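You operate a simulated robot arm through the tools that you are given. There is no shell and no other tool.

Carry out the task below with a simulated robot arm. There is one attempt and no reset: what you move stays moved.

## Task
Replace the loose grey end cap with the white one, pressed home.
Fine: old cap back with the others in the grey tray; use the grey lever with the sliding tray locked in, and leave it locked, the profile in its pocket.
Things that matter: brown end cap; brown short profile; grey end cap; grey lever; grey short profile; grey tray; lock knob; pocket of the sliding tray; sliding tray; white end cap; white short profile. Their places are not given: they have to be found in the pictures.

The check looks at the end state, three seconds after you hand in, the way a careful person would. Anything else that was tipped, shoved, dropped, spilled or broken makes it a failure. A push-on lid holds only when it is set on centred and level and pressed home; a screw cap is set on level and turned clockwise until tight.

## Robot
A 6-joint arm with a fingered hand, fixed in place. Base frame: the origin is on the floor under the middle of its stand, x ahead of it, y to its left, z up; the work surface is at about z = 840. Lengths are in mm, angles in rad, forces in N, time in s.
With the tool pointing down near the work surface it reaches from about 320 to 820 mm from the base axis. Its first joint turns from -2.897 to 2.897 rad. Payload 4 kg.
The TCP is the grasp point between the finger pads, 26 mm short of the fingertips. In the tool frame z runs along the fingers and y along their closing line. The gripper opens to 132 mm; its body begins 73 mm behind the TCP. The gripper is a hand of 5 fingers: y runs from the thumb to the fingers, the wrist lies at [0, 0, -239] in the tool frame.
Orientation is that of the tool frame in the base frame, as [roll, pitch, yaw] about the fixed x, y, z axes, in that order (R = Rz(yaw) Ry(pitch) Rx(roll)). With the fingers straight down and closing along the base's y, the tool's x points along the base's -x, its y along +y and its z along -z.

## Interface
- The arm moves only by the tool drive_tool. Its argument "plan" is a list of rows, each a list of 2 entries, a list of its own where there are three numbers: the shift along the tool's x, y, z in mm, then the turn, a rotation vector about the tool's x, y, z in rad. In form: [[[x, y, z], [wx, wy, wz]], ...]. A call has 1 to 20 rows; each row shifts and turns the commanded pose from where the row before left it, along the tool's axes as they then stand. Each row takes 0.2 s and may step no farther than 50 mm and 0.15 rad from the row before; otherwise, the whole call is refused. A pose out of reach is approached as far as the arm can. The call stops where the force on the tool passes 40 N (or 10 N more than at its start, if that is more) or the arm is blocked; 0.2 s more then pass. In this call time passes only in rows, and 0.2 s behind the last. The reply holds the time, the measured pose of the TCP, the force on the tool along the base axes, the opening and the grip force, in the units named above and with some noise, with the torque about the TCP (base axes, N m) and any sound that the robot's microphone picked up.
- Cameras (640 x 400 px; columns grow to the right, rows downward): "scene" is fixed at [400.8, 502, 1599.1]; the picture's right is [-0.91, -0.41, 0.00], its down [-0.33, 0.74, -0.59] and it looks along [0.24, -0.54, -0.81] (base axes); focal length 328 px, centre (320, 200). "wrist" rides on the gripper at [84, 2, -97] in the tool frame; the picture's right is [-0.02, 1.00, 0.00], its down [-0.75, -0.01, -0.66] and it looks along [-0.66, -0.01, 0.75] (tool axes); focal length 270 px, centre (320, 200).
- camera(camera): a new picture of that camera. The clock stands still meanwhile.
- curl_fingers(finger1, finger2, finger3, finger4, thumb_bend): sets how far each is bent, from 0 (flat) to 1 (curled in); at 0.3 the hand is open as for a grip, at 0.7 the pads meet at the TCP. One left out holds its place. A second passes; each finger stops where it meets its share of the squeeze, and holds until it gets a number again. It is the only way to open and close the hand. It gives what a move gives, with no picture; readings hold the bend of each and the force on the fingers (four entries, about 0 where the hand has none), thumb and palm.
- measure_at(camera, pixels): for up to 12 pixels [column, row] of the newest picture of that camera ("zoom" is the newest enlarged one), the place [x, y, z] in the base frame of the surface seen there, good to about 2 mm. The clock stands still meanwhile.
- zoom(camera, box): a new picture of the part [left, top, right, bottom] of that camera's present view, enlarged. The clock stands still meanwhile.
- hand_in(): hands the job in; it is judged then, once.

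Leave the gripper open and the arm clear of the work at the hand-in unless told otherwise.

The tools are called after "Call:" as name(argument=value, ...) on one line, values as JSON. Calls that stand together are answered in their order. drive_tool: Moves the arm, as the interface text tells. Its arguments: {"type":"object","properties":{"plan":{"type":"array"}},"required":["plan"]} The other tools are called the same way: curl_fingers (finger1, finger2, finger3, finger4, thumb_bend) moves the fingers one by one; camera (camera) takes a picture; measure_at (camera, pixels) gives the place of the surface under pixels of a picture; zoom (camera, box) takes an enlarged picture of a part of a camera's view; hand_in () hands the job in.

At the start:

```text
time: 0.0
tcp_pos: [504.1, 38.4, 1228.9]
tool_rot: [-3.141, 0.0, -3.141]
ft_force: [0.2, -0.4, -0.2]
wrist_torque: [0.0, -0.02, -0.01]
opening: 131.7
gripper_force: 0.0
shape: jaw
bend: [0.3, 0.3, 0.3, 0.3, 0.3]
finger forces: [0.1, 0.0, 0.0, 0.0, 0.0, 0.0]
```

scene: 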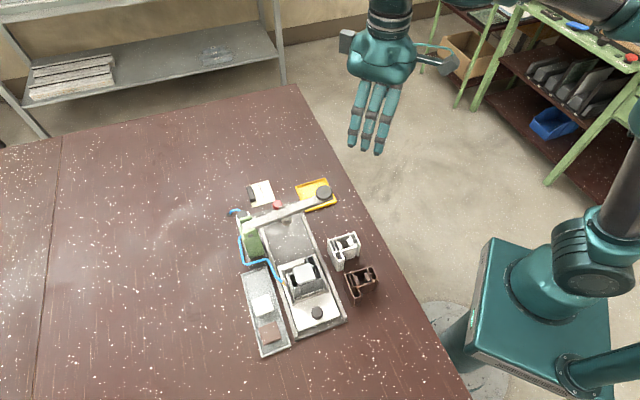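
wrist: 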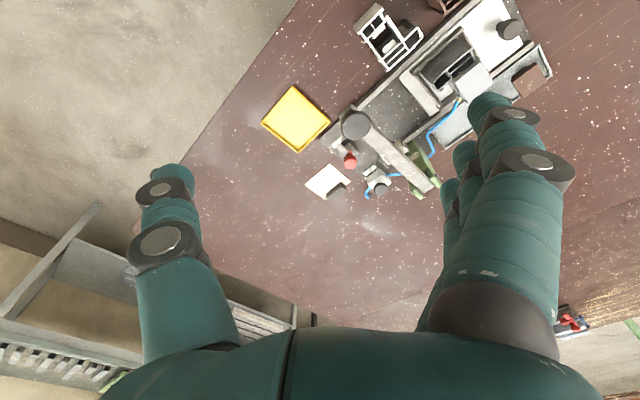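

I start by enlarging the work area in the scene picture (around columns 220-400, rows 160-370) to identify the parts.

Call:
zoom(camera="scene", box=[220, 170, 400, 282])

Call:
zoom(camera="scene", box=[220, 250, 400, 362])

Call:
zoom(camera="wrist", box=[240, 0, 560, 200])

```text
3.56 times, centred on (310, 226) of scene
```

zoom: 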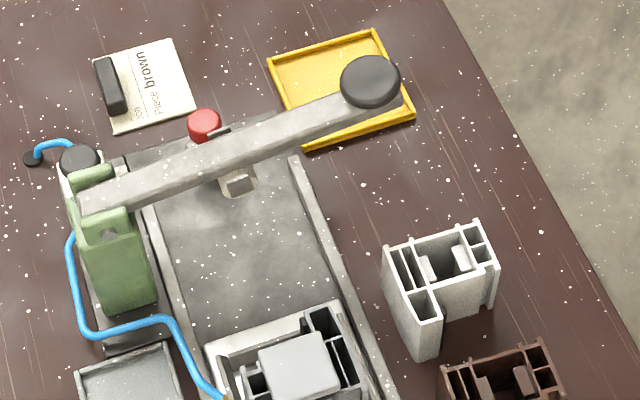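

```text
3.56 times, centred on (310, 306) of scene
```

zoom: 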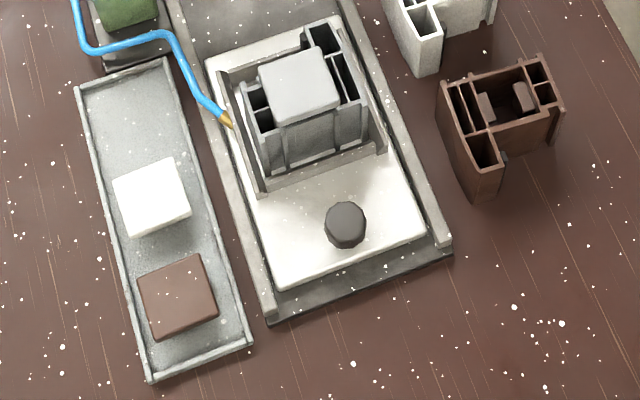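

```text
2.00 times, centred on (400, 100) of wrist
```

zoom: 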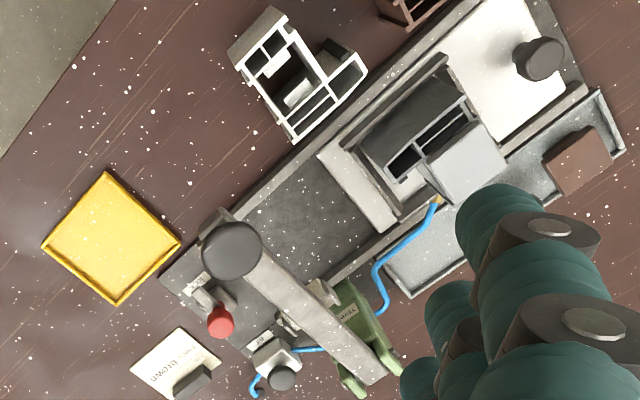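

The profile with the loose grey cap sits in the white sliding tray; white and brown caps are in the grey tray; lever and red knob at the far end. I enlarge details further: the card, the red knob, lever and the pocket.

Call:
zoom(camera="scene", box=[225, 172, 345, 247])

Call:
zoom(camera="wrist", box=[300, 100, 460, 200])

Call:
zoom(camera="scene", box=[265, 240, 345, 290])

Call:
zoom(camera="wrist", box=[380, 0, 540, 100])

```text
5.33 times, centred on (285, 210) of scene
```

zoom: 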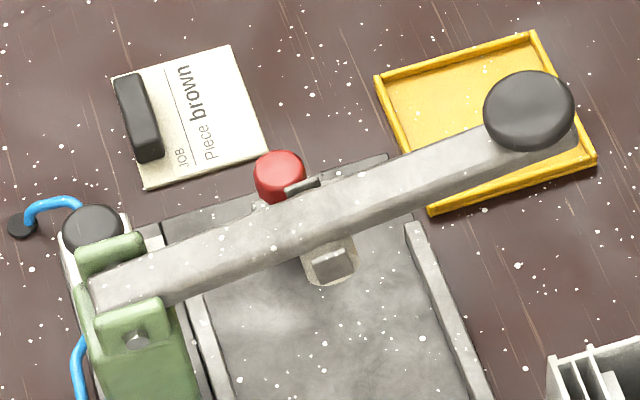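

```text
4.00 times, centred on (380, 150) of wrist
```

zoom: 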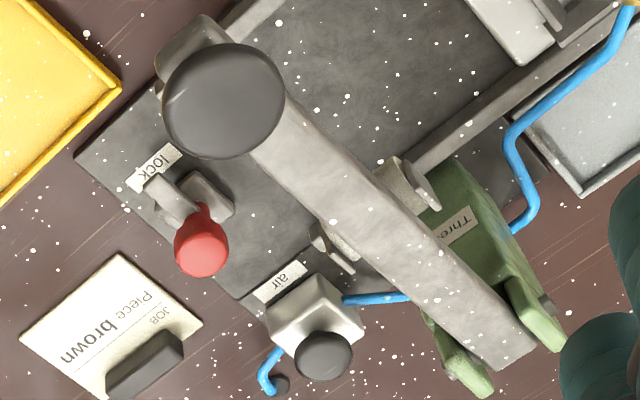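

```text
8.00 times, centred on (305, 265) of scene
```

zoom: 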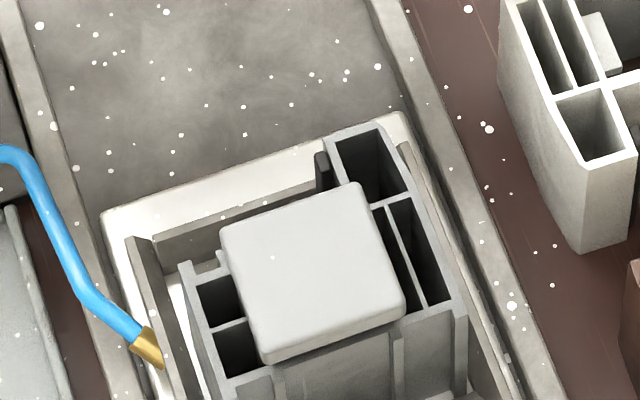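

```text
4.00 times, centred on (460, 50) of wrist
```

zoom: 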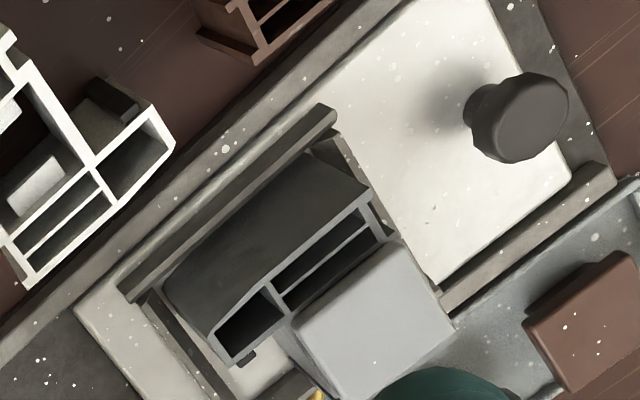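

The red knob is labelled "lock", there's an "air" valve with a blue hose, and a green lever stand with a label beginning "Thre...". I measure key points in the scene picture: lever knob (323,192), red knob (278,204), slide handle (317,313), grey cap (304,273), white cap (262,305), brown cap (270,333), tray corners, lever pivot end.

Call:
camera(camera="scene")

Call:
measure_at(camera="scene", pixels=[[323, 191], [278, 204], [317, 313], [304, 270], [262, 303], [270, 331], [286, 217], [250, 225], [244, 214], [300, 240], [252, 290], [263, 345]])

Call:
measure_at(camera="scene", pixels=[[244, 272], [268, 264], [264, 356], [288, 346], [296, 340], [345, 320], [262, 244], [303, 212], [345, 240], [363, 272], [253, 195], [318, 190]])

```text
taken
```

scene: 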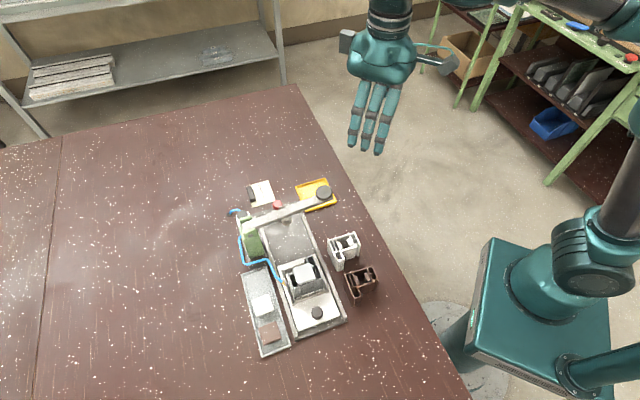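

```text
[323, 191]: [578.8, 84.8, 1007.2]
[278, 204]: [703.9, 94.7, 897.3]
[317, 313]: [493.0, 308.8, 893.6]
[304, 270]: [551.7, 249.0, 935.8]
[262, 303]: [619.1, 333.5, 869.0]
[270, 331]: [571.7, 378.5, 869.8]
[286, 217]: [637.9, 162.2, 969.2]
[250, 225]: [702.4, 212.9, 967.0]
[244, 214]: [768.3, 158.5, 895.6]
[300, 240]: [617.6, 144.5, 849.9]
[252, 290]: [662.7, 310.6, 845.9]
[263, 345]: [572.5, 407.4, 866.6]
```

```text
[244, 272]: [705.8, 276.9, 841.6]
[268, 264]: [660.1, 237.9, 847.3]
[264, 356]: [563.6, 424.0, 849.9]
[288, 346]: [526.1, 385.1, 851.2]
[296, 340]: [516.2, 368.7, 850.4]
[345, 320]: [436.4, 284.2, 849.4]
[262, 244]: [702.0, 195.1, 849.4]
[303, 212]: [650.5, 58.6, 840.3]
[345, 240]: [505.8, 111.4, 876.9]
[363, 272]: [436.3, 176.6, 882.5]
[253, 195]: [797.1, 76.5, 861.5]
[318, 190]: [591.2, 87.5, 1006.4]
```

The assembly runs at about 45° to the base: the slide moves roughly along (+0.7,-0.7), lever pivot near (702,213,967), its knob near (579,85,1007), lock knob near (704,95,897). I'll move the hand a bit lower and left to look closer at the lock and the green label with the wrist camera.

Call:
drive_tool(plan=[[[5, 30, 30], [0, 0, 0]], [[5, 30, 30], [0, 0, 0]], [[4, 22, 30], [0, 0, 0]]])

Call:
camera(camera="wrist")

```text
time: 0.8
tcp_pos: [490.8, 122.1, 1138.3]
tool_rot: [-3.142, 0.0, 3.14]
ft_force: [-0.5, 0.5, 0.1]
wrist_torque: [0.01, -0.01, 0.01]
opening: 131.8
gripper_force: 0.1
shape: jaw
bend: [0.3, 0.3, 0.3, 0.3, 0.3]
finger forces: [0.0, 0.1, 0.0, 0.0, 0.0, 0.0]
```

```text
taken
```

wrist: 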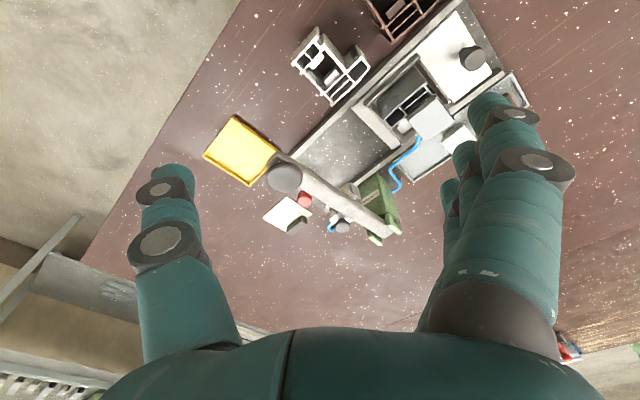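

I enlarge the lever/lock part and the pocket part of this wrist view.

Call:
zoom(camera="wrist", box=[260, 160, 420, 260])

Call:
zoom(camera="wrist", box=[350, 160, 410, 250])

Call:
zoom(camera="wrist", box=[340, 20, 500, 120])

```text
4.00 times, centred on (340, 210) of wrist
```

zoom: 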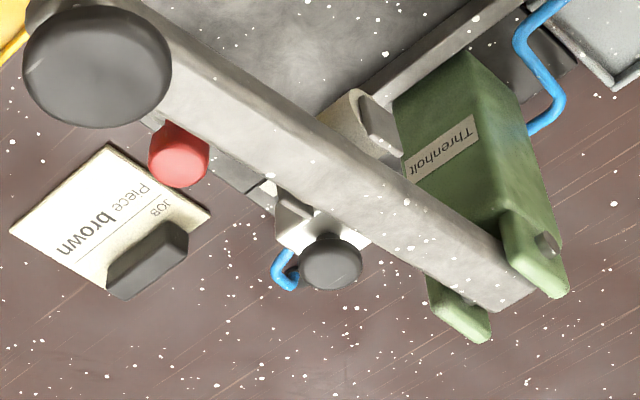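

```text
4.44 times, centred on (380, 205) of wrist
```

zoom: 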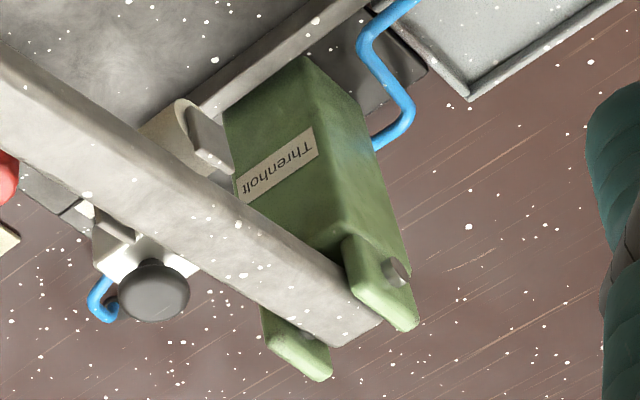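

```text
4.00 times, centred on (420, 70) of wrist
```

zoom: 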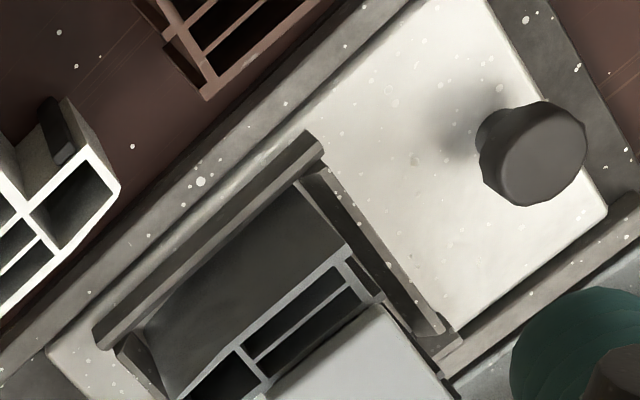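

"Threnholt" is just the maker's name. Now I want a close look at the lock from the right-hand side (its red knob near (704,95,897)), so I move the hand over to the right of it and yaw it by +90° so the wrist camera looks toward +y.

Call:
drive_tool(plan=[[[-43, -33, 0], [0, 0, 0]], [[-43, -33, 0], [0, 0, 0]], [[-43, -33, 0], [0, 0, 0]], [[-43, -33, 0], [0, 0, 0]], [[-40, -30, 0], [0, 0, 0]], [[0, 0, 0], [0, 0, -0.1428]], [[0, 0, 0], [0, 0, -0.1428]], [[0, 0, 0], [0, 0, -0.1428]], [[0, 0, 0], [0, 0, -0.1428]], [[0, 0, 0], [0, 0, -0.1428]], [[0, 0, 0], [0, 0, -0.1428]], [[0, 0, 0], [0, 0, -0.1428]], [[0, 0, 0], [0, 0, -0.1428]], [[0, 0, 0], [0, 0, -0.1428]], [[0, 0, 0], [0, 0, -0.1428]], [[0, 0, 0], [0, 0, -0.1428]], [[0, 0, 40], [0, 0, 0]], [[0, 0, 40], [0, 0, 0]]])

Call:
camera(camera="wrist")

```text
refused: row 1 steps farther than a row can; nothing moved
```

```text
taken
```

wrist: 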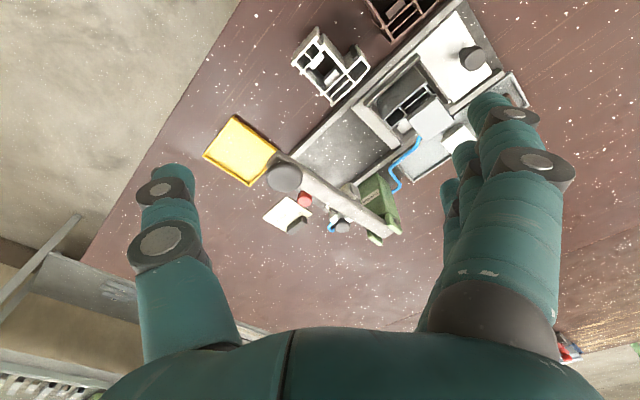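

The diagonal step was over 50 mm; I repeat the same path with smaller steps.

Call:
drive_tool(plan=[[[-35.5, -26.8, 0], [0, 0, 0]], [[-35.5, -26.8, 0], [0, 0, 0]], [[-35.5, -26.8, 0], [0, 0, 0]], [[-35.5, -26.8, 0], [0, 0, 0]], [[-35.5, -26.8, 0], [0, 0, 0]], [[-35.5, -26.8, 0], [0, 0, 0]], [[0, 0, 0], [0, 0, -0.1428]], [[0, 0, 0], [0, 0, -0.1428]], [[0, 0, 0], [0, 0, -0.1428]], [[0, 0, 0], [0, 0, -0.1428]], [[0, 0, 0], [0, 0, -0.1428]], [[0, 0, 0], [0, 0, -0.1428]], [[0, 0, 0], [0, 0, -0.1428]], [[0, 0, 0], [0, 0, -0.1428]], [[0, 0, 0], [0, 0, -0.1428]], [[0, 0, 0], [0, 0, -0.1428]], [[0, 0, 0], [0, 0, -0.1428]], [[0, 0, 40], [0, 0, 0]], [[0, 0, 40], [0, 0, 0]]])

Call:
camera(camera="wrist")

Call:
camera(camera="scene")

```text
time: 4.8
tcp_pos: [699.8, -37.9, 1053.3]
tool_rot: [-3.139, 0.002, -1.587]
ft_force: [-3.0, 0.0, 0.5]
wrist_torque: [-0.09, -0.18, 0.04]
opening: 132.0
gripper_force: 0.0
shape: jaw
bend: [0.3, 0.3, 0.3, 0.3, 0.3]
finger forces: [0.0, 0.0, 0.0, 0.1, 0.1, 0.0]
out of reach, approached as far as the arm can: row 17
```

```text
taken
```

wrist: 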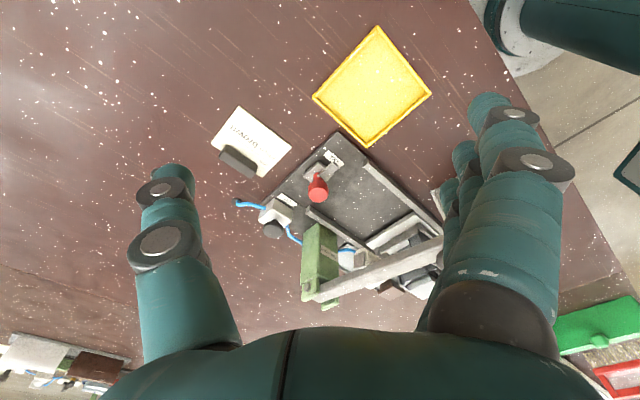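

```text
taken
```

scene: 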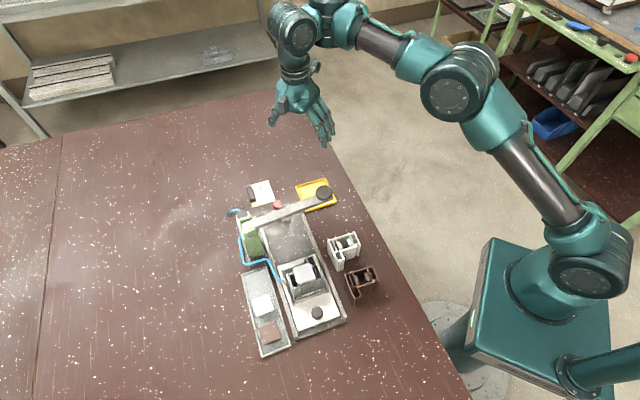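

Good view of the lock now at (318,185). I enlarge it.

Call:
zoom(camera="wrist", box=[260, 130, 380, 220])

Call:
zoom(camera="wrist", box=[300, 180, 460, 300])

```text
4.44 times, centred on (320, 175) of wrist
```

zoom: 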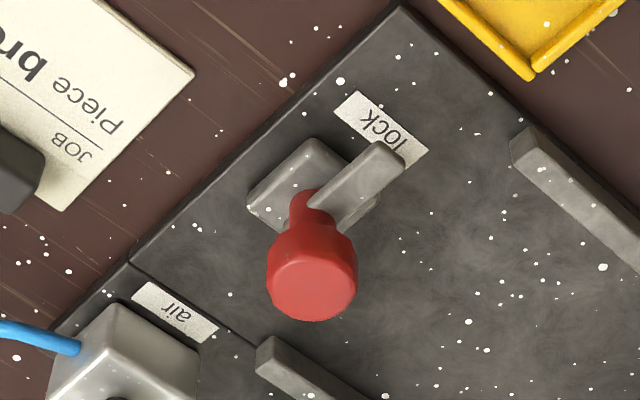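

```text
3.33 times, centred on (380, 240) of wrist
```

zoom: 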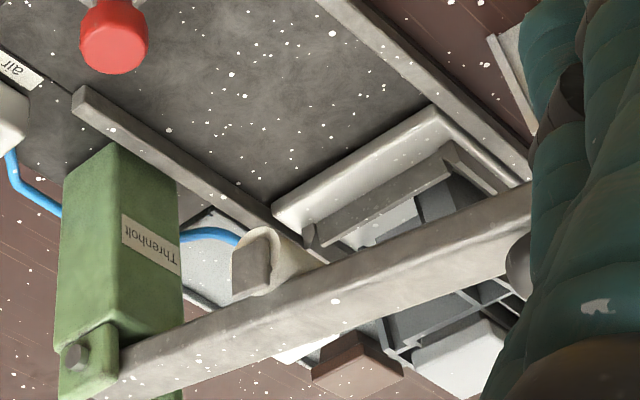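

The lock looks like a block on the plate with a flat bar across the slide direction and a red knob standing on one end of it. I measure points on it: bar end, bar near knob, block top, knob top, plate around, and the tray front edge.

Call:
zoom(camera="wrist", box=[290, 140, 350, 210])

```text
5.71 times, centred on (320, 175) of wrist
```

zoom: 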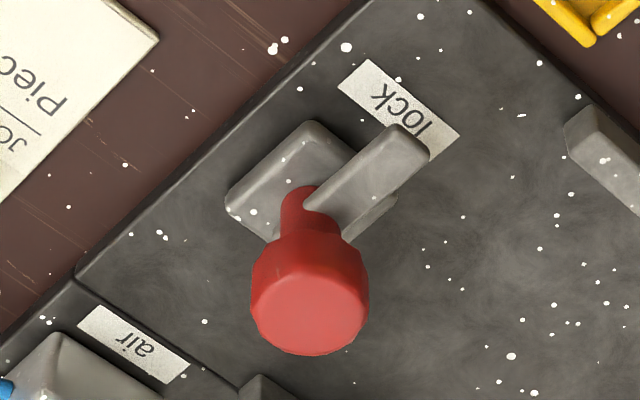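

Call:
measure_at(camera="zoom", pixels=[[405, 145], [330, 208], [300, 140], [250, 200], [312, 310], [300, 200], [375, 205], [470, 200], [310, 250], [180, 230], [590, 140], [262, 388]])

Call:
measure_at(camera="wrist", pixels=[[370, 250], [425, 214], [445, 205], [360, 165], [312, 211], [330, 135], [350, 262], [390, 235]])

```text
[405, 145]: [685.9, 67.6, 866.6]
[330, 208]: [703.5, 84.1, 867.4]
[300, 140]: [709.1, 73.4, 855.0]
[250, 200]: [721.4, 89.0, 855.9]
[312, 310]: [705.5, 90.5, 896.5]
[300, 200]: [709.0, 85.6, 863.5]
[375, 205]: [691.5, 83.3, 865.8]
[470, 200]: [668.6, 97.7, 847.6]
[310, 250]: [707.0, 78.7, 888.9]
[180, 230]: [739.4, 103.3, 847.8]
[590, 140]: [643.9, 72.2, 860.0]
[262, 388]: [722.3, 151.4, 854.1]
```

```text
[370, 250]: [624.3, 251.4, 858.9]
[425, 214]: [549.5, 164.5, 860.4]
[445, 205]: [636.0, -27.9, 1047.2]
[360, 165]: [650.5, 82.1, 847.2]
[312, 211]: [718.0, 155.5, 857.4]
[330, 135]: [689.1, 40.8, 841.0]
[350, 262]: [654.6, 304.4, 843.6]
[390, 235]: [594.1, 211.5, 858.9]
```

The lock: plate at z≈848, block top 855, tongue/bar at z≈866 pointing sideways from the knob axis (~(706,86)) toward (686,68); knob top at 897. The tray isn't in yet. Now I go back up, rotate to yaw ≈135° (camera looking along the slide direction), then move over the handle to inspect the profile and grey cap closely.

Call:
drive_tool(plan=[[[0, 0, -48], [0, 0, 0]], [[0, 0, -48], [0, 0, 0]], [[0, 0, 0], [0, 0, 0.14625]], [[0, 0, 0], [0, 0, 0.14625]], [[0, 0, 0], [0, 0, 0.14625]], [[0, 0, 0], [0, 0, 0.14625]], [[0, 0, 0], [0, 0, 0.14625]], [[0, 0, 0], [0, 0, 0.14625]], [[0, 0, 0], [0, 0, 0.14625]], [[0, 0, 0], [0, 0, 0.14625]], [[0, 0, 0], [0, 0, 0.14625]], [[0, 0, 0], [0, 0, 0.14625]], [[0, 0, 0], [0, 0, 0.14625]], [[0, 0, 0], [0, 0, 0.14625]], [[0, 0, 0], [0, 0, 0.14625]], [[0, 0, 0], [0, 0, 0.14625]], [[0, 0, 0], [0, 0, 0.14625]], [[0, 0, 0], [0, 0, 0.14625]]])

```text
time: 8.6
tcp_pos: [692.3, -35.2, 1143.9]
tool_rot: [3.141, 0.0, 2.369]
ft_force: [0.1, 0.7, -0.8]
wrist_torque: [-0.01, 0.0, -0.02]
opening: 131.8
gripper_force: 0.1
shape: jaw
bend: [0.3, 0.3, 0.3, 0.3, 0.3]
finger forces: [0.1, 0.0, 0.0, 0.1, 0.0, 0.0]
out of reach, approached as far as the arm can: row 2
```

Now translate over the handle at height, then descend to z≈1020 to look at the cap and pocket.

Call:
drive_tool(plan=[[[42.3, 11.9, 0], [0, 0, 0]], [[42.3, 11.9, 0], [0, 0, 0]], [[42.3, 11.9, 0], [0, 0, 0]], [[42.3, 11.9, 0], [0, 0, 0]], [[42.3, 11.9, 0], [0, 0, 0]], [[42.3, 11.9, 0], [0, 0, 0]], [[42.3, 11.9, 0], [0, 0, 0]], [[42.3, 11.9, 0], [0, 0, 0]], [[42.3, 11.9, 0], [0, 0, 0.013]], [[0, 0, 42], [0, 0, 0]], [[0, 0, 42], [0, 0, 0]], [[0, 0, 42], [0, 0, 0]]])

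Call:
camera(camera="wrist")

Call:
zoom(camera="wrist", box=[240, 120, 400, 240])

```text
time: 11.2
tcp_pos: [494.2, 307.6, 1018.0]
tool_rot: [3.141, 0.001, 2.359]
ft_force: [0.0, 0.2, -0.1]
wrist_torque: [0.0, -0.01, 0.01]
opening: 132.0
gripper_force: 0.1
shape: jaw
bend: [0.3, 0.3, 0.3, 0.3, 0.3]
finger forces: [0.1, 0.0, 0.1, 0.1, 0.0, 0.0]
```

```text
taken
```

wrist: 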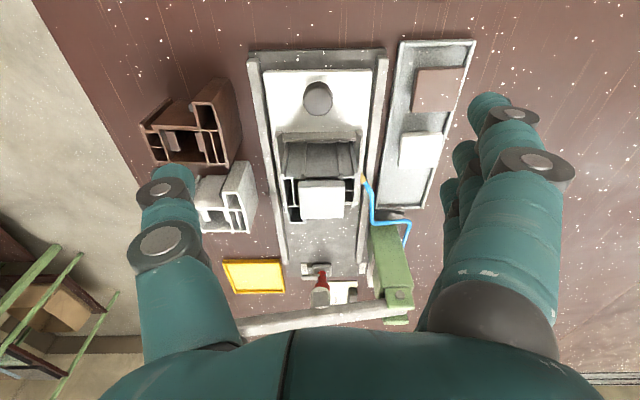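

```text
3.33 times, centred on (320, 180) of wrist
```

zoom: 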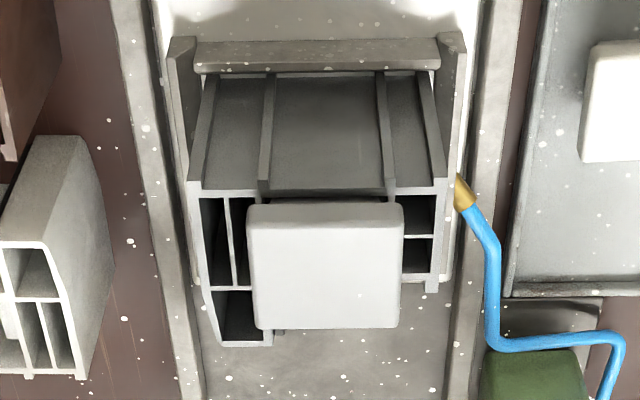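

Excellent aligned view. I measure the cap's top corners, profile rim points, the pocket walls, and the nozzle in this zoom.

Call:
measure_at(camera="zoom", pixels=[[255, 212], [395, 212], [262, 320], [393, 320], [325, 265], [197, 192], [440, 190], [215, 285], [265, 340], [420, 235], [435, 285], [232, 240]])

Call:
measure_at(camera="zoom", pixels=[[315, 50], [180, 50], [452, 45], [192, 280], [445, 285], [462, 190], [325, 130], [325, 360], [220, 25], [400, 25], [325, 195], [160, 200]])

Call:
zoom(camera="wrist", box=[270, 165, 370, 228])

```text
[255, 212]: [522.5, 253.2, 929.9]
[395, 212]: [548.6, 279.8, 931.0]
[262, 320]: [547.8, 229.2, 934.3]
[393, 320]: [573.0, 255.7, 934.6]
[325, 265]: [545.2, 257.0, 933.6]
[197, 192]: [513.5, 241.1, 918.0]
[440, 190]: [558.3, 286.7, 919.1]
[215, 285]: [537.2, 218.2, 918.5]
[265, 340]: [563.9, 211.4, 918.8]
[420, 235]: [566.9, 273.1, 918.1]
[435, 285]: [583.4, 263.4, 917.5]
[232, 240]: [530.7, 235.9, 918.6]
```

```text
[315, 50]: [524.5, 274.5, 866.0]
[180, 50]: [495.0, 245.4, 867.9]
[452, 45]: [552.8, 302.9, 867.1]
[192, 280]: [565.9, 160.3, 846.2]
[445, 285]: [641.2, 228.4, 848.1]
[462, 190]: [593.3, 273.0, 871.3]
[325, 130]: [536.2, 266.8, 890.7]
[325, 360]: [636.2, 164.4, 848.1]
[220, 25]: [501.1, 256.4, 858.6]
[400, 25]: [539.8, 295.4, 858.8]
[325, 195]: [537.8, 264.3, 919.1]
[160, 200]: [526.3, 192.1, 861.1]
```

```text
6.35 times, centred on (320, 196) of wrist
```

zoom: 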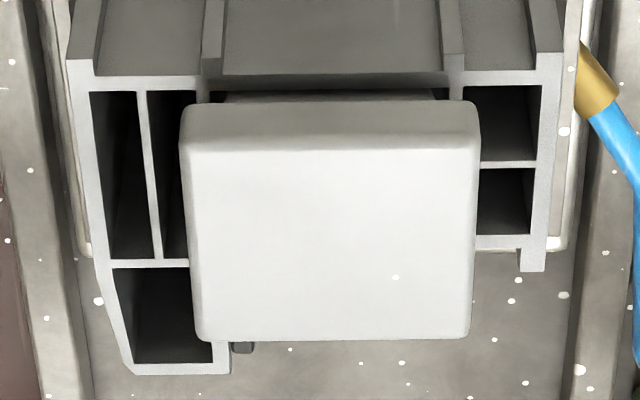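

The grey cap is tilted (z 930 at the handle side, 934.5 at the lever side), profile rim at 918.5. I look at the white and brown profiles (same shape) to understand the cap seat, and the spare caps in the grey tray.

Call:
zoom(camera="wrist", box=[130, 70, 270, 240])

Call:
zoom(camera="wrist", box=[370, 30, 490, 220])

Call:
zoom(camera="scene", box=[320, 225, 390, 305])

Call:
zoom(camera="scene", box=[270, 245, 340, 300])

```text
2.35 times, centred on (200, 155) of wrist
```

zoom: 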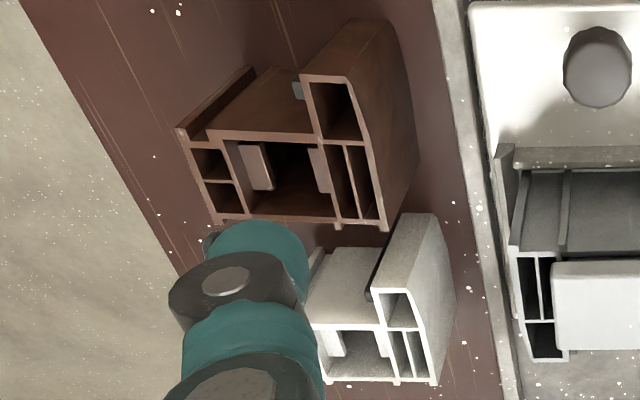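

```text
2.11 times, centred on (430, 125) of wrist
```

zoom: 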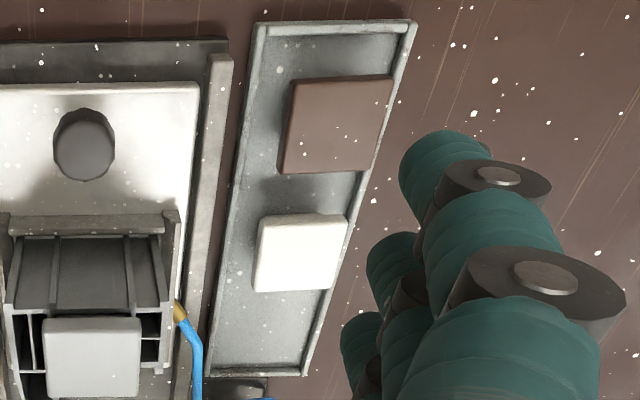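

```text
5.00 times, centred on (355, 265) of scene
```

zoom: 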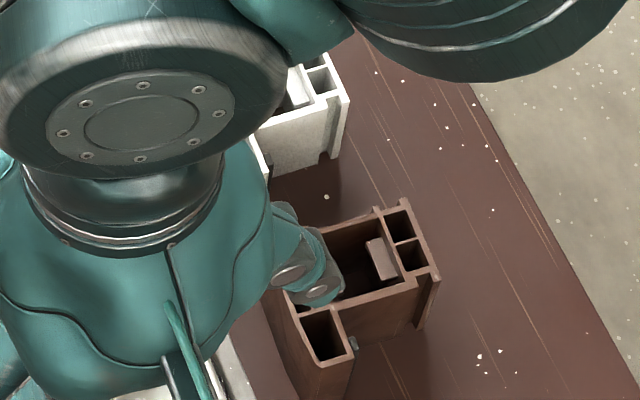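

```text
7.27 times, centred on (305, 272) of scene
```

zoom: 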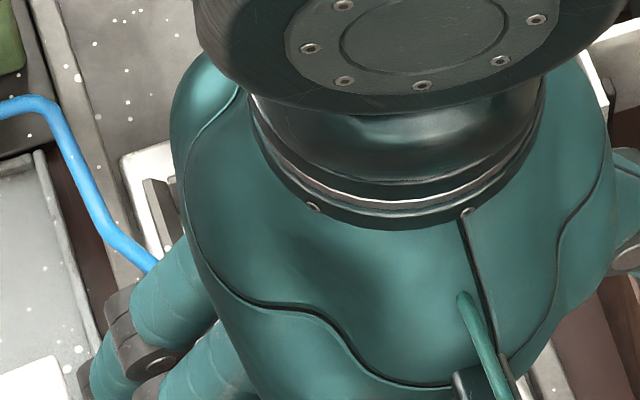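

The seat is the profile's closed central chamber (with two light tabs inside). I enlarge the grey cap more and measure its edges precisely.

Call:
zoom(camera="wrist", box=[288, 172, 358, 224])

```text
7.69 times, centred on (323, 198) of wrist
```

zoom: 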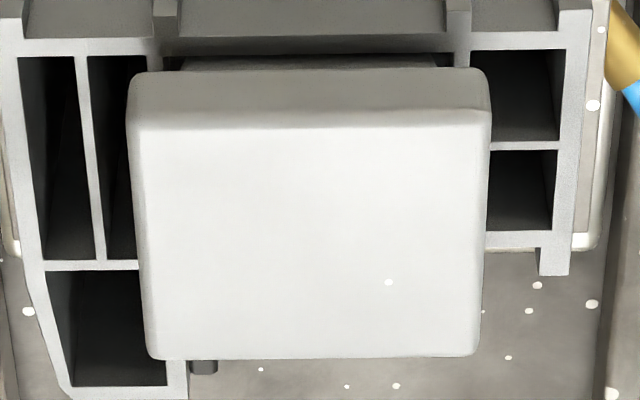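

Call:
measure_at(camera="zoom", pixels=[[137, 130], [483, 130], [155, 352], [475, 348], [310, 130], [310, 350], [140, 240], [480, 240], [310, 240], [310, 80], [310, 110], [310, 63]])

Call:
measure_at(camera="zoom", pixels=[[10, 47], [580, 42], [160, 47], [460, 47], [310, 45], [90, 265], [525, 239], [178, 380], [475, 80], [500, 146], [15, 60], [203, 366]])

```text
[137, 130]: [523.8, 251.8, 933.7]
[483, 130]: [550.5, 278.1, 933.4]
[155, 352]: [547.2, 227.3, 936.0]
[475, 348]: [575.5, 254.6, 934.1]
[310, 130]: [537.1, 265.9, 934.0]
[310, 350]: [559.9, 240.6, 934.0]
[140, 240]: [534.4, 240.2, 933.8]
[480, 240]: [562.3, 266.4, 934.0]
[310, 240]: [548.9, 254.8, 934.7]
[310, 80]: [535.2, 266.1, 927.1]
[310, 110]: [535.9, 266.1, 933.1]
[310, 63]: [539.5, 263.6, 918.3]
```

```text
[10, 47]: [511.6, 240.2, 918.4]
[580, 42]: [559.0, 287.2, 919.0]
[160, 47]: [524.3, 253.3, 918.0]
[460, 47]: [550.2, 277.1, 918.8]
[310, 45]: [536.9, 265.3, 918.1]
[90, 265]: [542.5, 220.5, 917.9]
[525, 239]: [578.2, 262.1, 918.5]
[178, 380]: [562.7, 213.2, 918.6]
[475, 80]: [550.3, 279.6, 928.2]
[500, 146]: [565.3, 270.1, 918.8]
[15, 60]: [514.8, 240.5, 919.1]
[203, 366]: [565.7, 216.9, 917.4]
```

The cap's top is level at z≈934, its centre is about (549.2, 253.0), ~40 × 36 mm, yaw 45°, sitting about 5 mm above the rim over the central chamber. Before gripping I want to learn the hand's shape: I curl the fingers to 0.5 in free air and look.

Call:
curl_fingers(finger1=0.5, finger2=0.5, finger3=0.5, finger4=0.5, thumb_bend=0.5)

Call:
camera(camera="wrist")

Call:
zoom(camera="scene", box=[240, 190, 400, 320])

```text
time: 12.2
tcp_pos: [493.5, 307.1, 1017.8]
tool_rot: [-3.141, 0.0, 2.359]
ft_force: [-1.2, 0.1, -0.2]
wrist_torque: [0.05, 0.01, -0.03]
opening: 75.6
gripper_force: 0.1
shape: fingers
bend: [0.5, 0.5, 0.5, 0.5, 0.5]
finger forces: [0.1, 0.1, 0.1, 0.0, 0.0, 0.1]
```

```text
taken
```

wrist: 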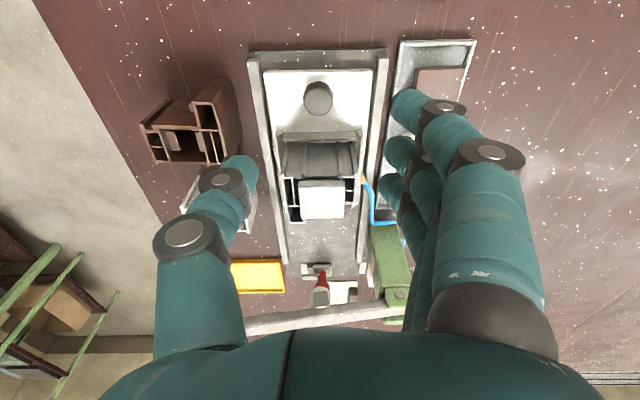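

```text
3.08 times, centred on (320, 255) of scene
```

zoom: 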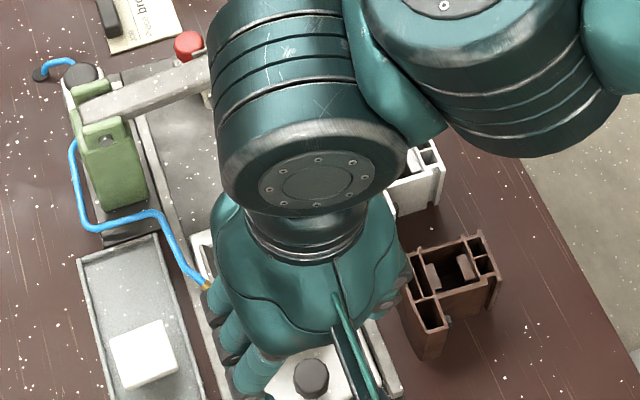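

I measure the fingertips in this view to learn where they are relative to the TCP (thumb tip near (243,168), fingers' tips near (408,103), (398,148), (391,183)).

Call:
measure_at(camera="wrist", pixels=[[243, 165], [250, 175], [236, 160], [408, 103], [398, 110], [412, 92], [398, 148], [390, 150], [391, 183], [383, 186], [222, 180], [442, 107]])

```text
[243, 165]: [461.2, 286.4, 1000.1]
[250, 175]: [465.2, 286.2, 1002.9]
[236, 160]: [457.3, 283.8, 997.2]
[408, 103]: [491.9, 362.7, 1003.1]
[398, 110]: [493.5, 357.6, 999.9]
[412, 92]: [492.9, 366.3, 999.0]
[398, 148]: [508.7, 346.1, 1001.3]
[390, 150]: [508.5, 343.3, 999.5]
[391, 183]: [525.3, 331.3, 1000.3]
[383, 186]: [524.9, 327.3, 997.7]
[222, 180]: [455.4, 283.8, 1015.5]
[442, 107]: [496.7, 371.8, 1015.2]
```

Tips sit about 16–20 mm below the TCP, fingers spaced ~22 mm along tool x (about +36,+15,-8,-30), thumb at x≈+5. I'll curl to 0.62 to see how they sit at a ~40 mm opening.

Call:
curl_fingers(finger1=0.62, finger2=0.62, finger3=0.62, finger4=0.62, thumb_bend=0.62)

Call:
zoom(camera="wrist", box=[220, 60, 460, 210])

```text
time: 13.2
tcp_pos: [494.0, 307.6, 1018.4]
tool_rot: [-3.141, 0.0, 2.36]
ft_force: [-0.1, 0.8, 0.3]
wrist_torque: [0.03, 0.01, -0.01]
opening: 41.1
gripper_force: 0.0
shape: fingers
bend: [0.62, 0.62, 0.62, 0.62, 0.62]
finger forces: [0.1, 0.0, 0.0, 0.0, 0.0, 0.0]
```

```text
2.67 times, centred on (340, 135) of wrist
```

zoom: 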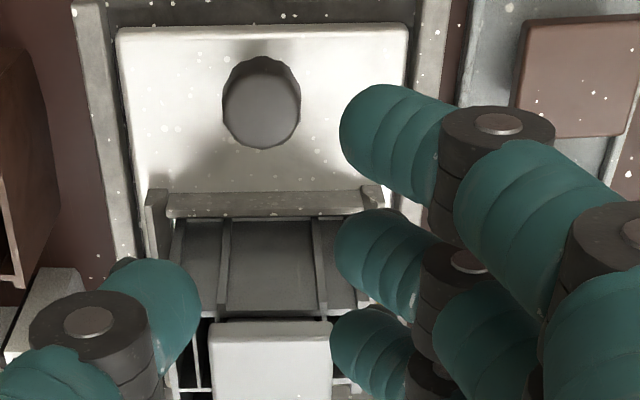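

Call:
measure_at(camera="zoom", pixels=[[190, 310], [175, 275], [190, 335], [130, 265], [355, 110], [345, 140], [360, 170], [345, 245], [350, 275], [340, 350], [345, 370], [370, 90]])

```text
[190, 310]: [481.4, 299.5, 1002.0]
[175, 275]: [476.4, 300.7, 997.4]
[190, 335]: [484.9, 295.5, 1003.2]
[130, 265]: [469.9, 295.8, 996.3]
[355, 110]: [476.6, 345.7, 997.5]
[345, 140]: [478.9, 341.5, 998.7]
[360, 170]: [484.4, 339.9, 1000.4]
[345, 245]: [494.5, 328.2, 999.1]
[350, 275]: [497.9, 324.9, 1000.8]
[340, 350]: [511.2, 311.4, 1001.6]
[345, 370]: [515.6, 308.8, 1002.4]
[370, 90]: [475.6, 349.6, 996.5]
```

At 0.62 the tips lean inward: tip gap ≈29 mm about 17 mm below the TCP (pads 41 mm apart). So I can pinch the 10 mm plate of a cap with thumb and the two middle fingers, keeping fingers 1 and 4 out of the way. I test which index is which by opening finger1 to 0.1, finger4 to 0.3, the others to 0.45.

Call:
curl_fingers(finger1=0.1, finger2=0.45, finger3=0.45, finger4=0.3, thumb_bend=0.45)

Call:
camera(camera="wrist")

```text
time: 14.2
tcp_pos: [494.5, 307.8, 1018.7]
tool_rot: [-3.141, 0.002, 2.359]
ft_force: [0.6, -0.5, -0.4]
wrist_torque: [0.02, 0.0, 0.01]
opening: 134.6
gripper_force: 0.1
shape: fingers
bend: [0.1, 0.45, 0.45, 0.3, 0.45]
finger forces: [0.0, 0.1, 0.0, 0.0, 0.1, 0.2]
```

```text
taken
```

wrist: 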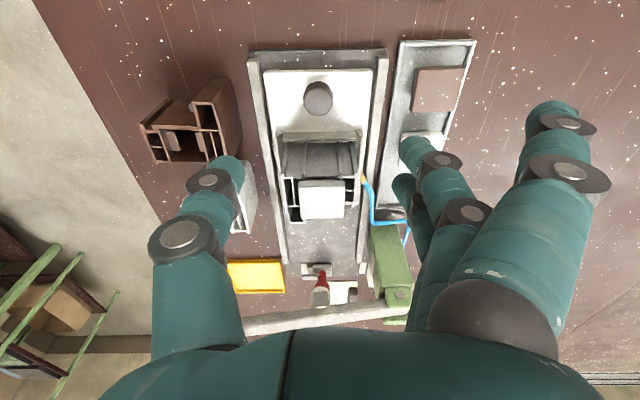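

finger1 is the one nearest the camera (+x side), as expected. I measure the hose and green stand heights, and the white cap's visible corners, before moving.

Call:
measure_at(camera="wrist", pixels=[[363, 181], [370, 200], [376, 222], [395, 223], [408, 232], [385, 240], [375, 235], [397, 295], [388, 290], [250, 320], [390, 312], [430, 138]])

```text
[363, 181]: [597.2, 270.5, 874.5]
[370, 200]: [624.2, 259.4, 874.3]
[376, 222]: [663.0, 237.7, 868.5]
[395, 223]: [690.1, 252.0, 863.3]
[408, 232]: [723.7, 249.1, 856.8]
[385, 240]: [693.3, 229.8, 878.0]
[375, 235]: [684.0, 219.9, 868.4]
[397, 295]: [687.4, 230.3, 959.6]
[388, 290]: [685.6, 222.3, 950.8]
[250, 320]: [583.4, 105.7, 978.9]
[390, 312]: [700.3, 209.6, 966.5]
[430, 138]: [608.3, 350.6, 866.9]
```

Hose tops are ≤ 880, well below my working height. I move over the grey cap (TCP to ≈(550.6,251.6)) and down to z≈960, then look.

Call:
drive_tool(plan=[[[-39.8, 0, 0], [0, 0, 0]], [[-39.7, 0, 0], [0, 0, 0]], [[0, 0, 30], [0, 0, 0]], [[0, 0, 28], [0, 0, 0]], [[0, 0, 0], [0, 0, 0]]])

Call:
camera(camera="wrist")

Call:
zoom(camera="wrist", box=[220, 20, 440, 170])

```text
time: 15.4
tcp_pos: [551.4, 247.3, 960.1]
tool_rot: [3.141, -0.001, 2.358]
ft_force: [0.0, -0.6, 0.4]
wrist_torque: [0.01, -0.01, -0.01]
opening: 134.8
gripper_force: 0.0
shape: fingers
bend: [0.1, 0.45, 0.45, 0.3, 0.45]
finger forces: [0.1, 0.0, 0.1, 0.0, 0.0, 0.0]
```

```text
taken
```

wrist: 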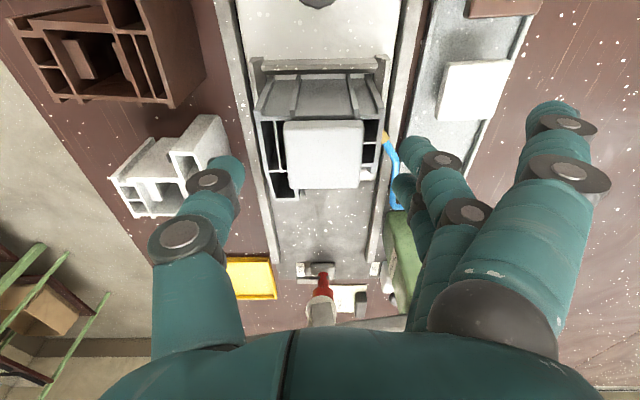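

```text
2.67 times, centred on (330, 95) of wrist
```

zoom: 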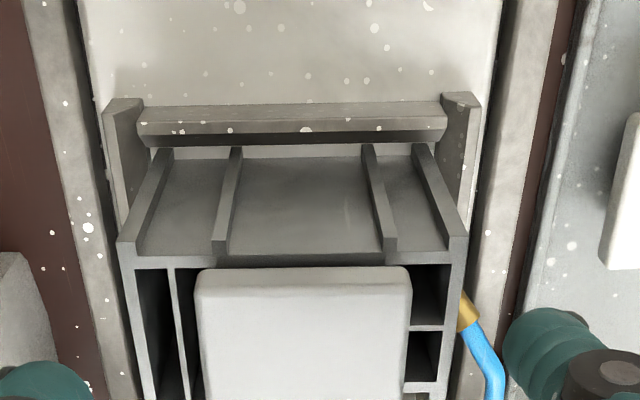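

The pose reads (551.4, 247.3): about 4 mm off from what I intended, and the picture agrees (cap ~2.5 mm to the right). I do a null step to settle and re-read.

Call:
drive_tool(plan=[[[0, 0, 0], [0, 0, 0]], [[0, 0, 0], [0, 0, 0]]])

Call:
measure_at(camera="wrist", pixels=[[287, 127], [360, 127], [291, 185], [357, 185], [324, 155], [324, 128], [324, 184], [287, 155], [361, 155], [324, 122], [240, 165], [405, 190]])

```text
time: 16.0
tcp_pos: [551.6, 247.2, 961.5]
tool_rot: [-3.14, 0.0, 2.358]
ft_force: [-0.5, -0.4, -0.8]
wrist_torque: [0.0, 0.0, 0.02]
opening: 134.9
gripper_force: 0.0
shape: fingers
bend: [0.1, 0.45, 0.45, 0.3, 0.45]
finger forces: [0.0, 0.0, 0.0, 0.0, 0.1, 0.0]
```

```text
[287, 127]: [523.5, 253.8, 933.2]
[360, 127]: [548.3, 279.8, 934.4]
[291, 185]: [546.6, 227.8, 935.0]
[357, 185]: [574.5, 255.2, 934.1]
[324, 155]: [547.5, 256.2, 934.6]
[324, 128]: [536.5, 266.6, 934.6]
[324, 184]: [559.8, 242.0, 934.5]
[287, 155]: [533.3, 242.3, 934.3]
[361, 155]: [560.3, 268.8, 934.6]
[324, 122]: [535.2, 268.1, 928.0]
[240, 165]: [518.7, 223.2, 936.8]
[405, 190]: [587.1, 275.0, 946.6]
```

Cap centre re-measured ≈(548.7,253.6), top 934.4. I correct by tool (+4.4,+2.5) and descend to TCP z≈946 so that the fingertips are at the plate's side (z≈924–934) but clear of the rim (918.5).

Call:
drive_tool(plan=[[[4.4, 2.5, 0], [0, 0, 0]], [[0, 0, 8], [0, 0, 0]], [[0, 0, 7], [0, 0, 0]], [[0, 0, 0], [0, 0, 0]]])

Call:
camera(camera="wrist")

```text
time: 17.0
tcp_pos: [549.1, 252.3, 944.9]
tool_rot: [-3.14, 0.001, 2.36]
ft_force: [-0.8, 0.8, 0.0]
wrist_torque: [0.02, -0.02, 0.0]
opening: 134.7
gripper_force: 0.0
shape: fingers
bend: [0.1, 0.45, 0.45, 0.3, 0.45]
finger forces: [0.1, 0.1, 0.0, 0.0, 0.1, 0.1]
```

```text
taken
```

wrist: 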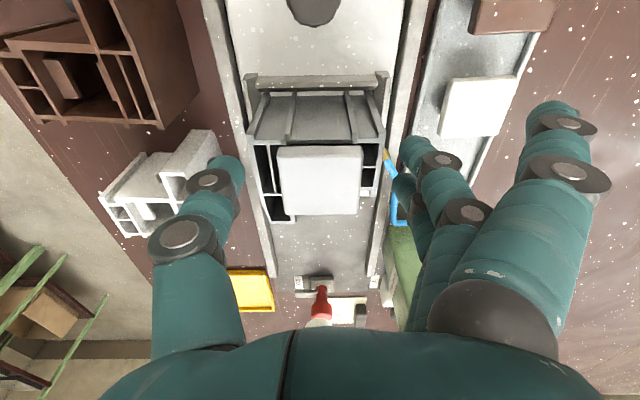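

Position reads (549.1,252.3,944.9), cap centred between thumb and fingers. I close thumb, finger2 and finger3 to 0.55 first and check.

Call:
curl_fingers(finger2=0.55, finger3=0.55, thumb_bend=0.55)

Call:
zoom(camera="wrist", box=[220, 110, 440, 250])

```text
time: 18.0
tcp_pos: [548.5, 252.5, 944.3]
tool_rot: [3.141, -0.001, 2.361]
ft_force: [-0.4, -1.0, 0.8]
wrist_torque: [0.03, 0.01, -0.04]
opening: 127.8
gripper_force: 6.1
shape: fingers
bend: [0.1, 0.5, 0.5, 0.3, 0.52]
finger forces: [0.0, 3.2, 3.2, 0.0, 6.4, 0.1]
```

```text
2.86 times, centred on (330, 180) of wrist
```

zoom: 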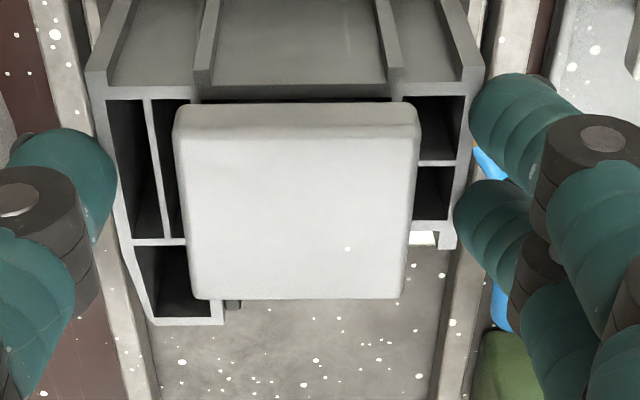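

The fingertips have touched the profile's own sides (stopped at bend ~0.5, ~66 mm gap) – too low. I reopen to 0.42, raise 5 mm to z≈949.5, and retry.

Call:
curl_fingers(finger2=0.42, finger3=0.42, thumb_bend=0.42)

Call:
drive_tool(plan=[[[0, 0, -5], [0, 0, 0]], [[0, 0, 0], [0, 0, 0]]])

Call:
zoom(camera="wrist", box=[220, 110, 440, 250])

```text
time: 19.0
tcp_pos: [548.1, 251.9, 944.3]
tool_rot: [3.14, 0.001, 2.36]
ft_force: [-0.9, 0.0, -0.6]
wrist_torque: [-0.01, 0.04, -0.01]
opening: 139.6
gripper_force: 0.1
shape: fingers
bend: [0.1, 0.42, 0.42, 0.3, 0.42]
finger forces: [0.0, 0.1, 0.0, 0.1, 0.0, 0.0]
```

```text
time: 19.6
tcp_pos: [547.8, 253.0, 948.7]
tool_rot: [3.141, -0.001, 2.36]
ft_force: [-0.4, -0.9, 0.1]
wrist_torque: [-0.01, 0.01, 0.01]
opening: 139.5
gripper_force: 0.1
shape: fingers
bend: [0.1, 0.42, 0.42, 0.3, 0.42]
finger forces: [0.0, 0.1, 0.0, 0.0, 0.0, 0.0]
```

```text
2.86 times, centred on (330, 180) of wrist
```

zoom: 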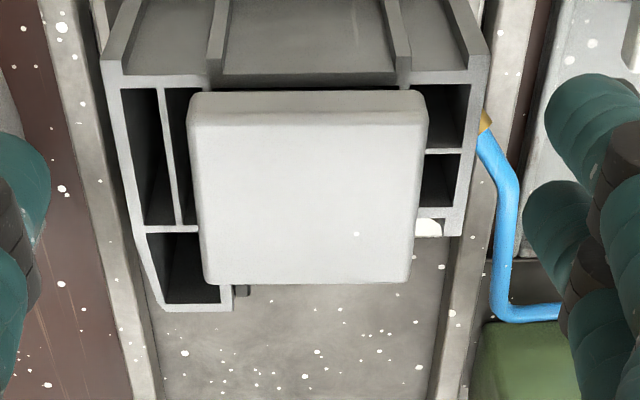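

Now centred in y by +1.3 and x by -2, and close again to 0.55.

Call:
drive_tool(plan=[[[-2, 1.2, 0], [0, 0, 0]], [[0, 0, 0], [0, 0, 0]]])

Call:
curl_fingers(finger2=0.55, finger3=0.55, thumb_bend=0.55)

Call:
zoom(camera="wrist", box=[220, 110, 440, 250])

```text
time: 20.2
tcp_pos: [550.4, 251.5, 949.4]
tool_rot: [3.141, 0.001, 2.362]
ft_force: [-0.5, 0.3, 0.2]
wrist_torque: [-0.01, 0.04, 0.0]
opening: 140.0
gripper_force: 0.0
shape: fingers
bend: [0.1, 0.42, 0.42, 0.3, 0.42]
finger forces: [0.0, 0.0, 0.0, 0.1, 0.1, 0.0]
```

```text
time: 21.2
tcp_pos: [550.1, 250.9, 948.6]
tool_rot: [-3.141, 0.001, 2.359]
ft_force: [0.9, 0.6, 5.5]
wrist_torque: [0.04, -0.06, 0.01]
opening: 124.0
gripper_force: 4.6
shape: fingers
bend: [0.1, 0.52, 0.52, 0.3, 0.53]
finger forces: [0.0, 2.6, 2.6, 0.0, 3.7, 0.0]
```

```text
2.86 times, centred on (330, 180) of wrist
```

zoom: 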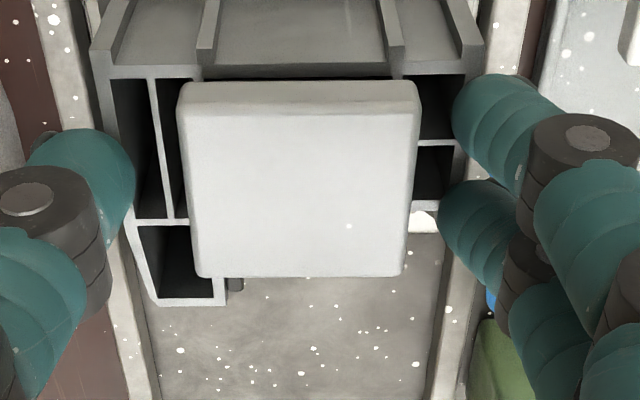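

There's still an upward push (5.5 N): the tips reach ~31 mm below the TCP and touch the rim. I reopen, raise another 5 mm (z≈954) and retry.

Call:
curl_fingers(finger2=0.44, finger3=0.44, thumb_bend=0.44)

Call:
drive_tool(plan=[[[0, 0, -5], [0, 0, 0]], [[0, 0, 0], [0, 0, 0]]])

Call:
curl_fingers(finger2=0.55, finger3=0.55, thumb_bend=0.55)

Call:
zoom(camera="wrist", box=[220, 90, 440, 230])

```text
time: 22.2
tcp_pos: [549.9, 250.6, 949.4]
tool_rot: [-3.141, 0.0, 2.361]
ft_force: [0.5, -0.4, 0.0]
wrist_torque: [0.0, 0.03, 0.01]
opening: 136.3
gripper_force: 0.0
shape: fingers
bend: [0.1, 0.44, 0.44, 0.3, 0.44]
finger forces: [0.0, 0.0, 0.1, 0.1, 0.0, 0.0]
```

```text
time: 22.8
tcp_pos: [549.8, 252.0, 952.7]
tool_rot: [-3.141, 0.0, 2.361]
ft_force: [0.6, -0.4, 0.4]
wrist_torque: [-0.01, 0.03, 0.03]
opening: 136.2
gripper_force: 0.1
shape: fingers
bend: [0.1, 0.44, 0.44, 0.3, 0.44]
finger forces: [0.1, 0.0, 0.0, 0.0, 0.0, 0.1]
```

```text
time: 23.8
tcp_pos: [549.6, 252.2, 953.2]
tool_rot: [3.141, 0.0, 2.359]
ft_force: [0.1, 0.5, 0.9]
wrist_torque: [0.02, -0.01, 0.01]
opening: 119.3
gripper_force: 0.0
shape: fingers
bend: [0.1, 0.55, 0.55, 0.3, 0.55]
finger forces: [0.0, 0.1, 0.0, 0.0, 0.0, 0.1]
```

```text
2.86 times, centred on (330, 160) of wrist
```

zoom: 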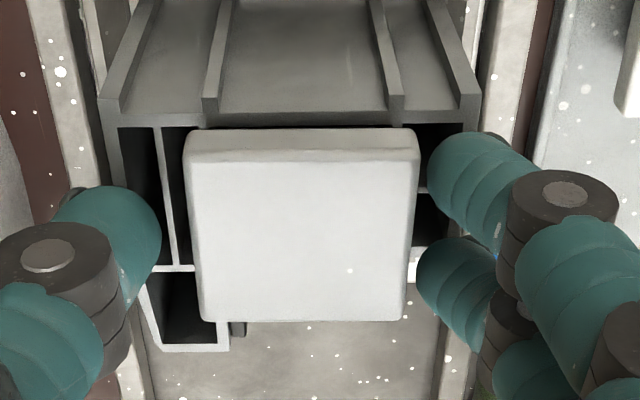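

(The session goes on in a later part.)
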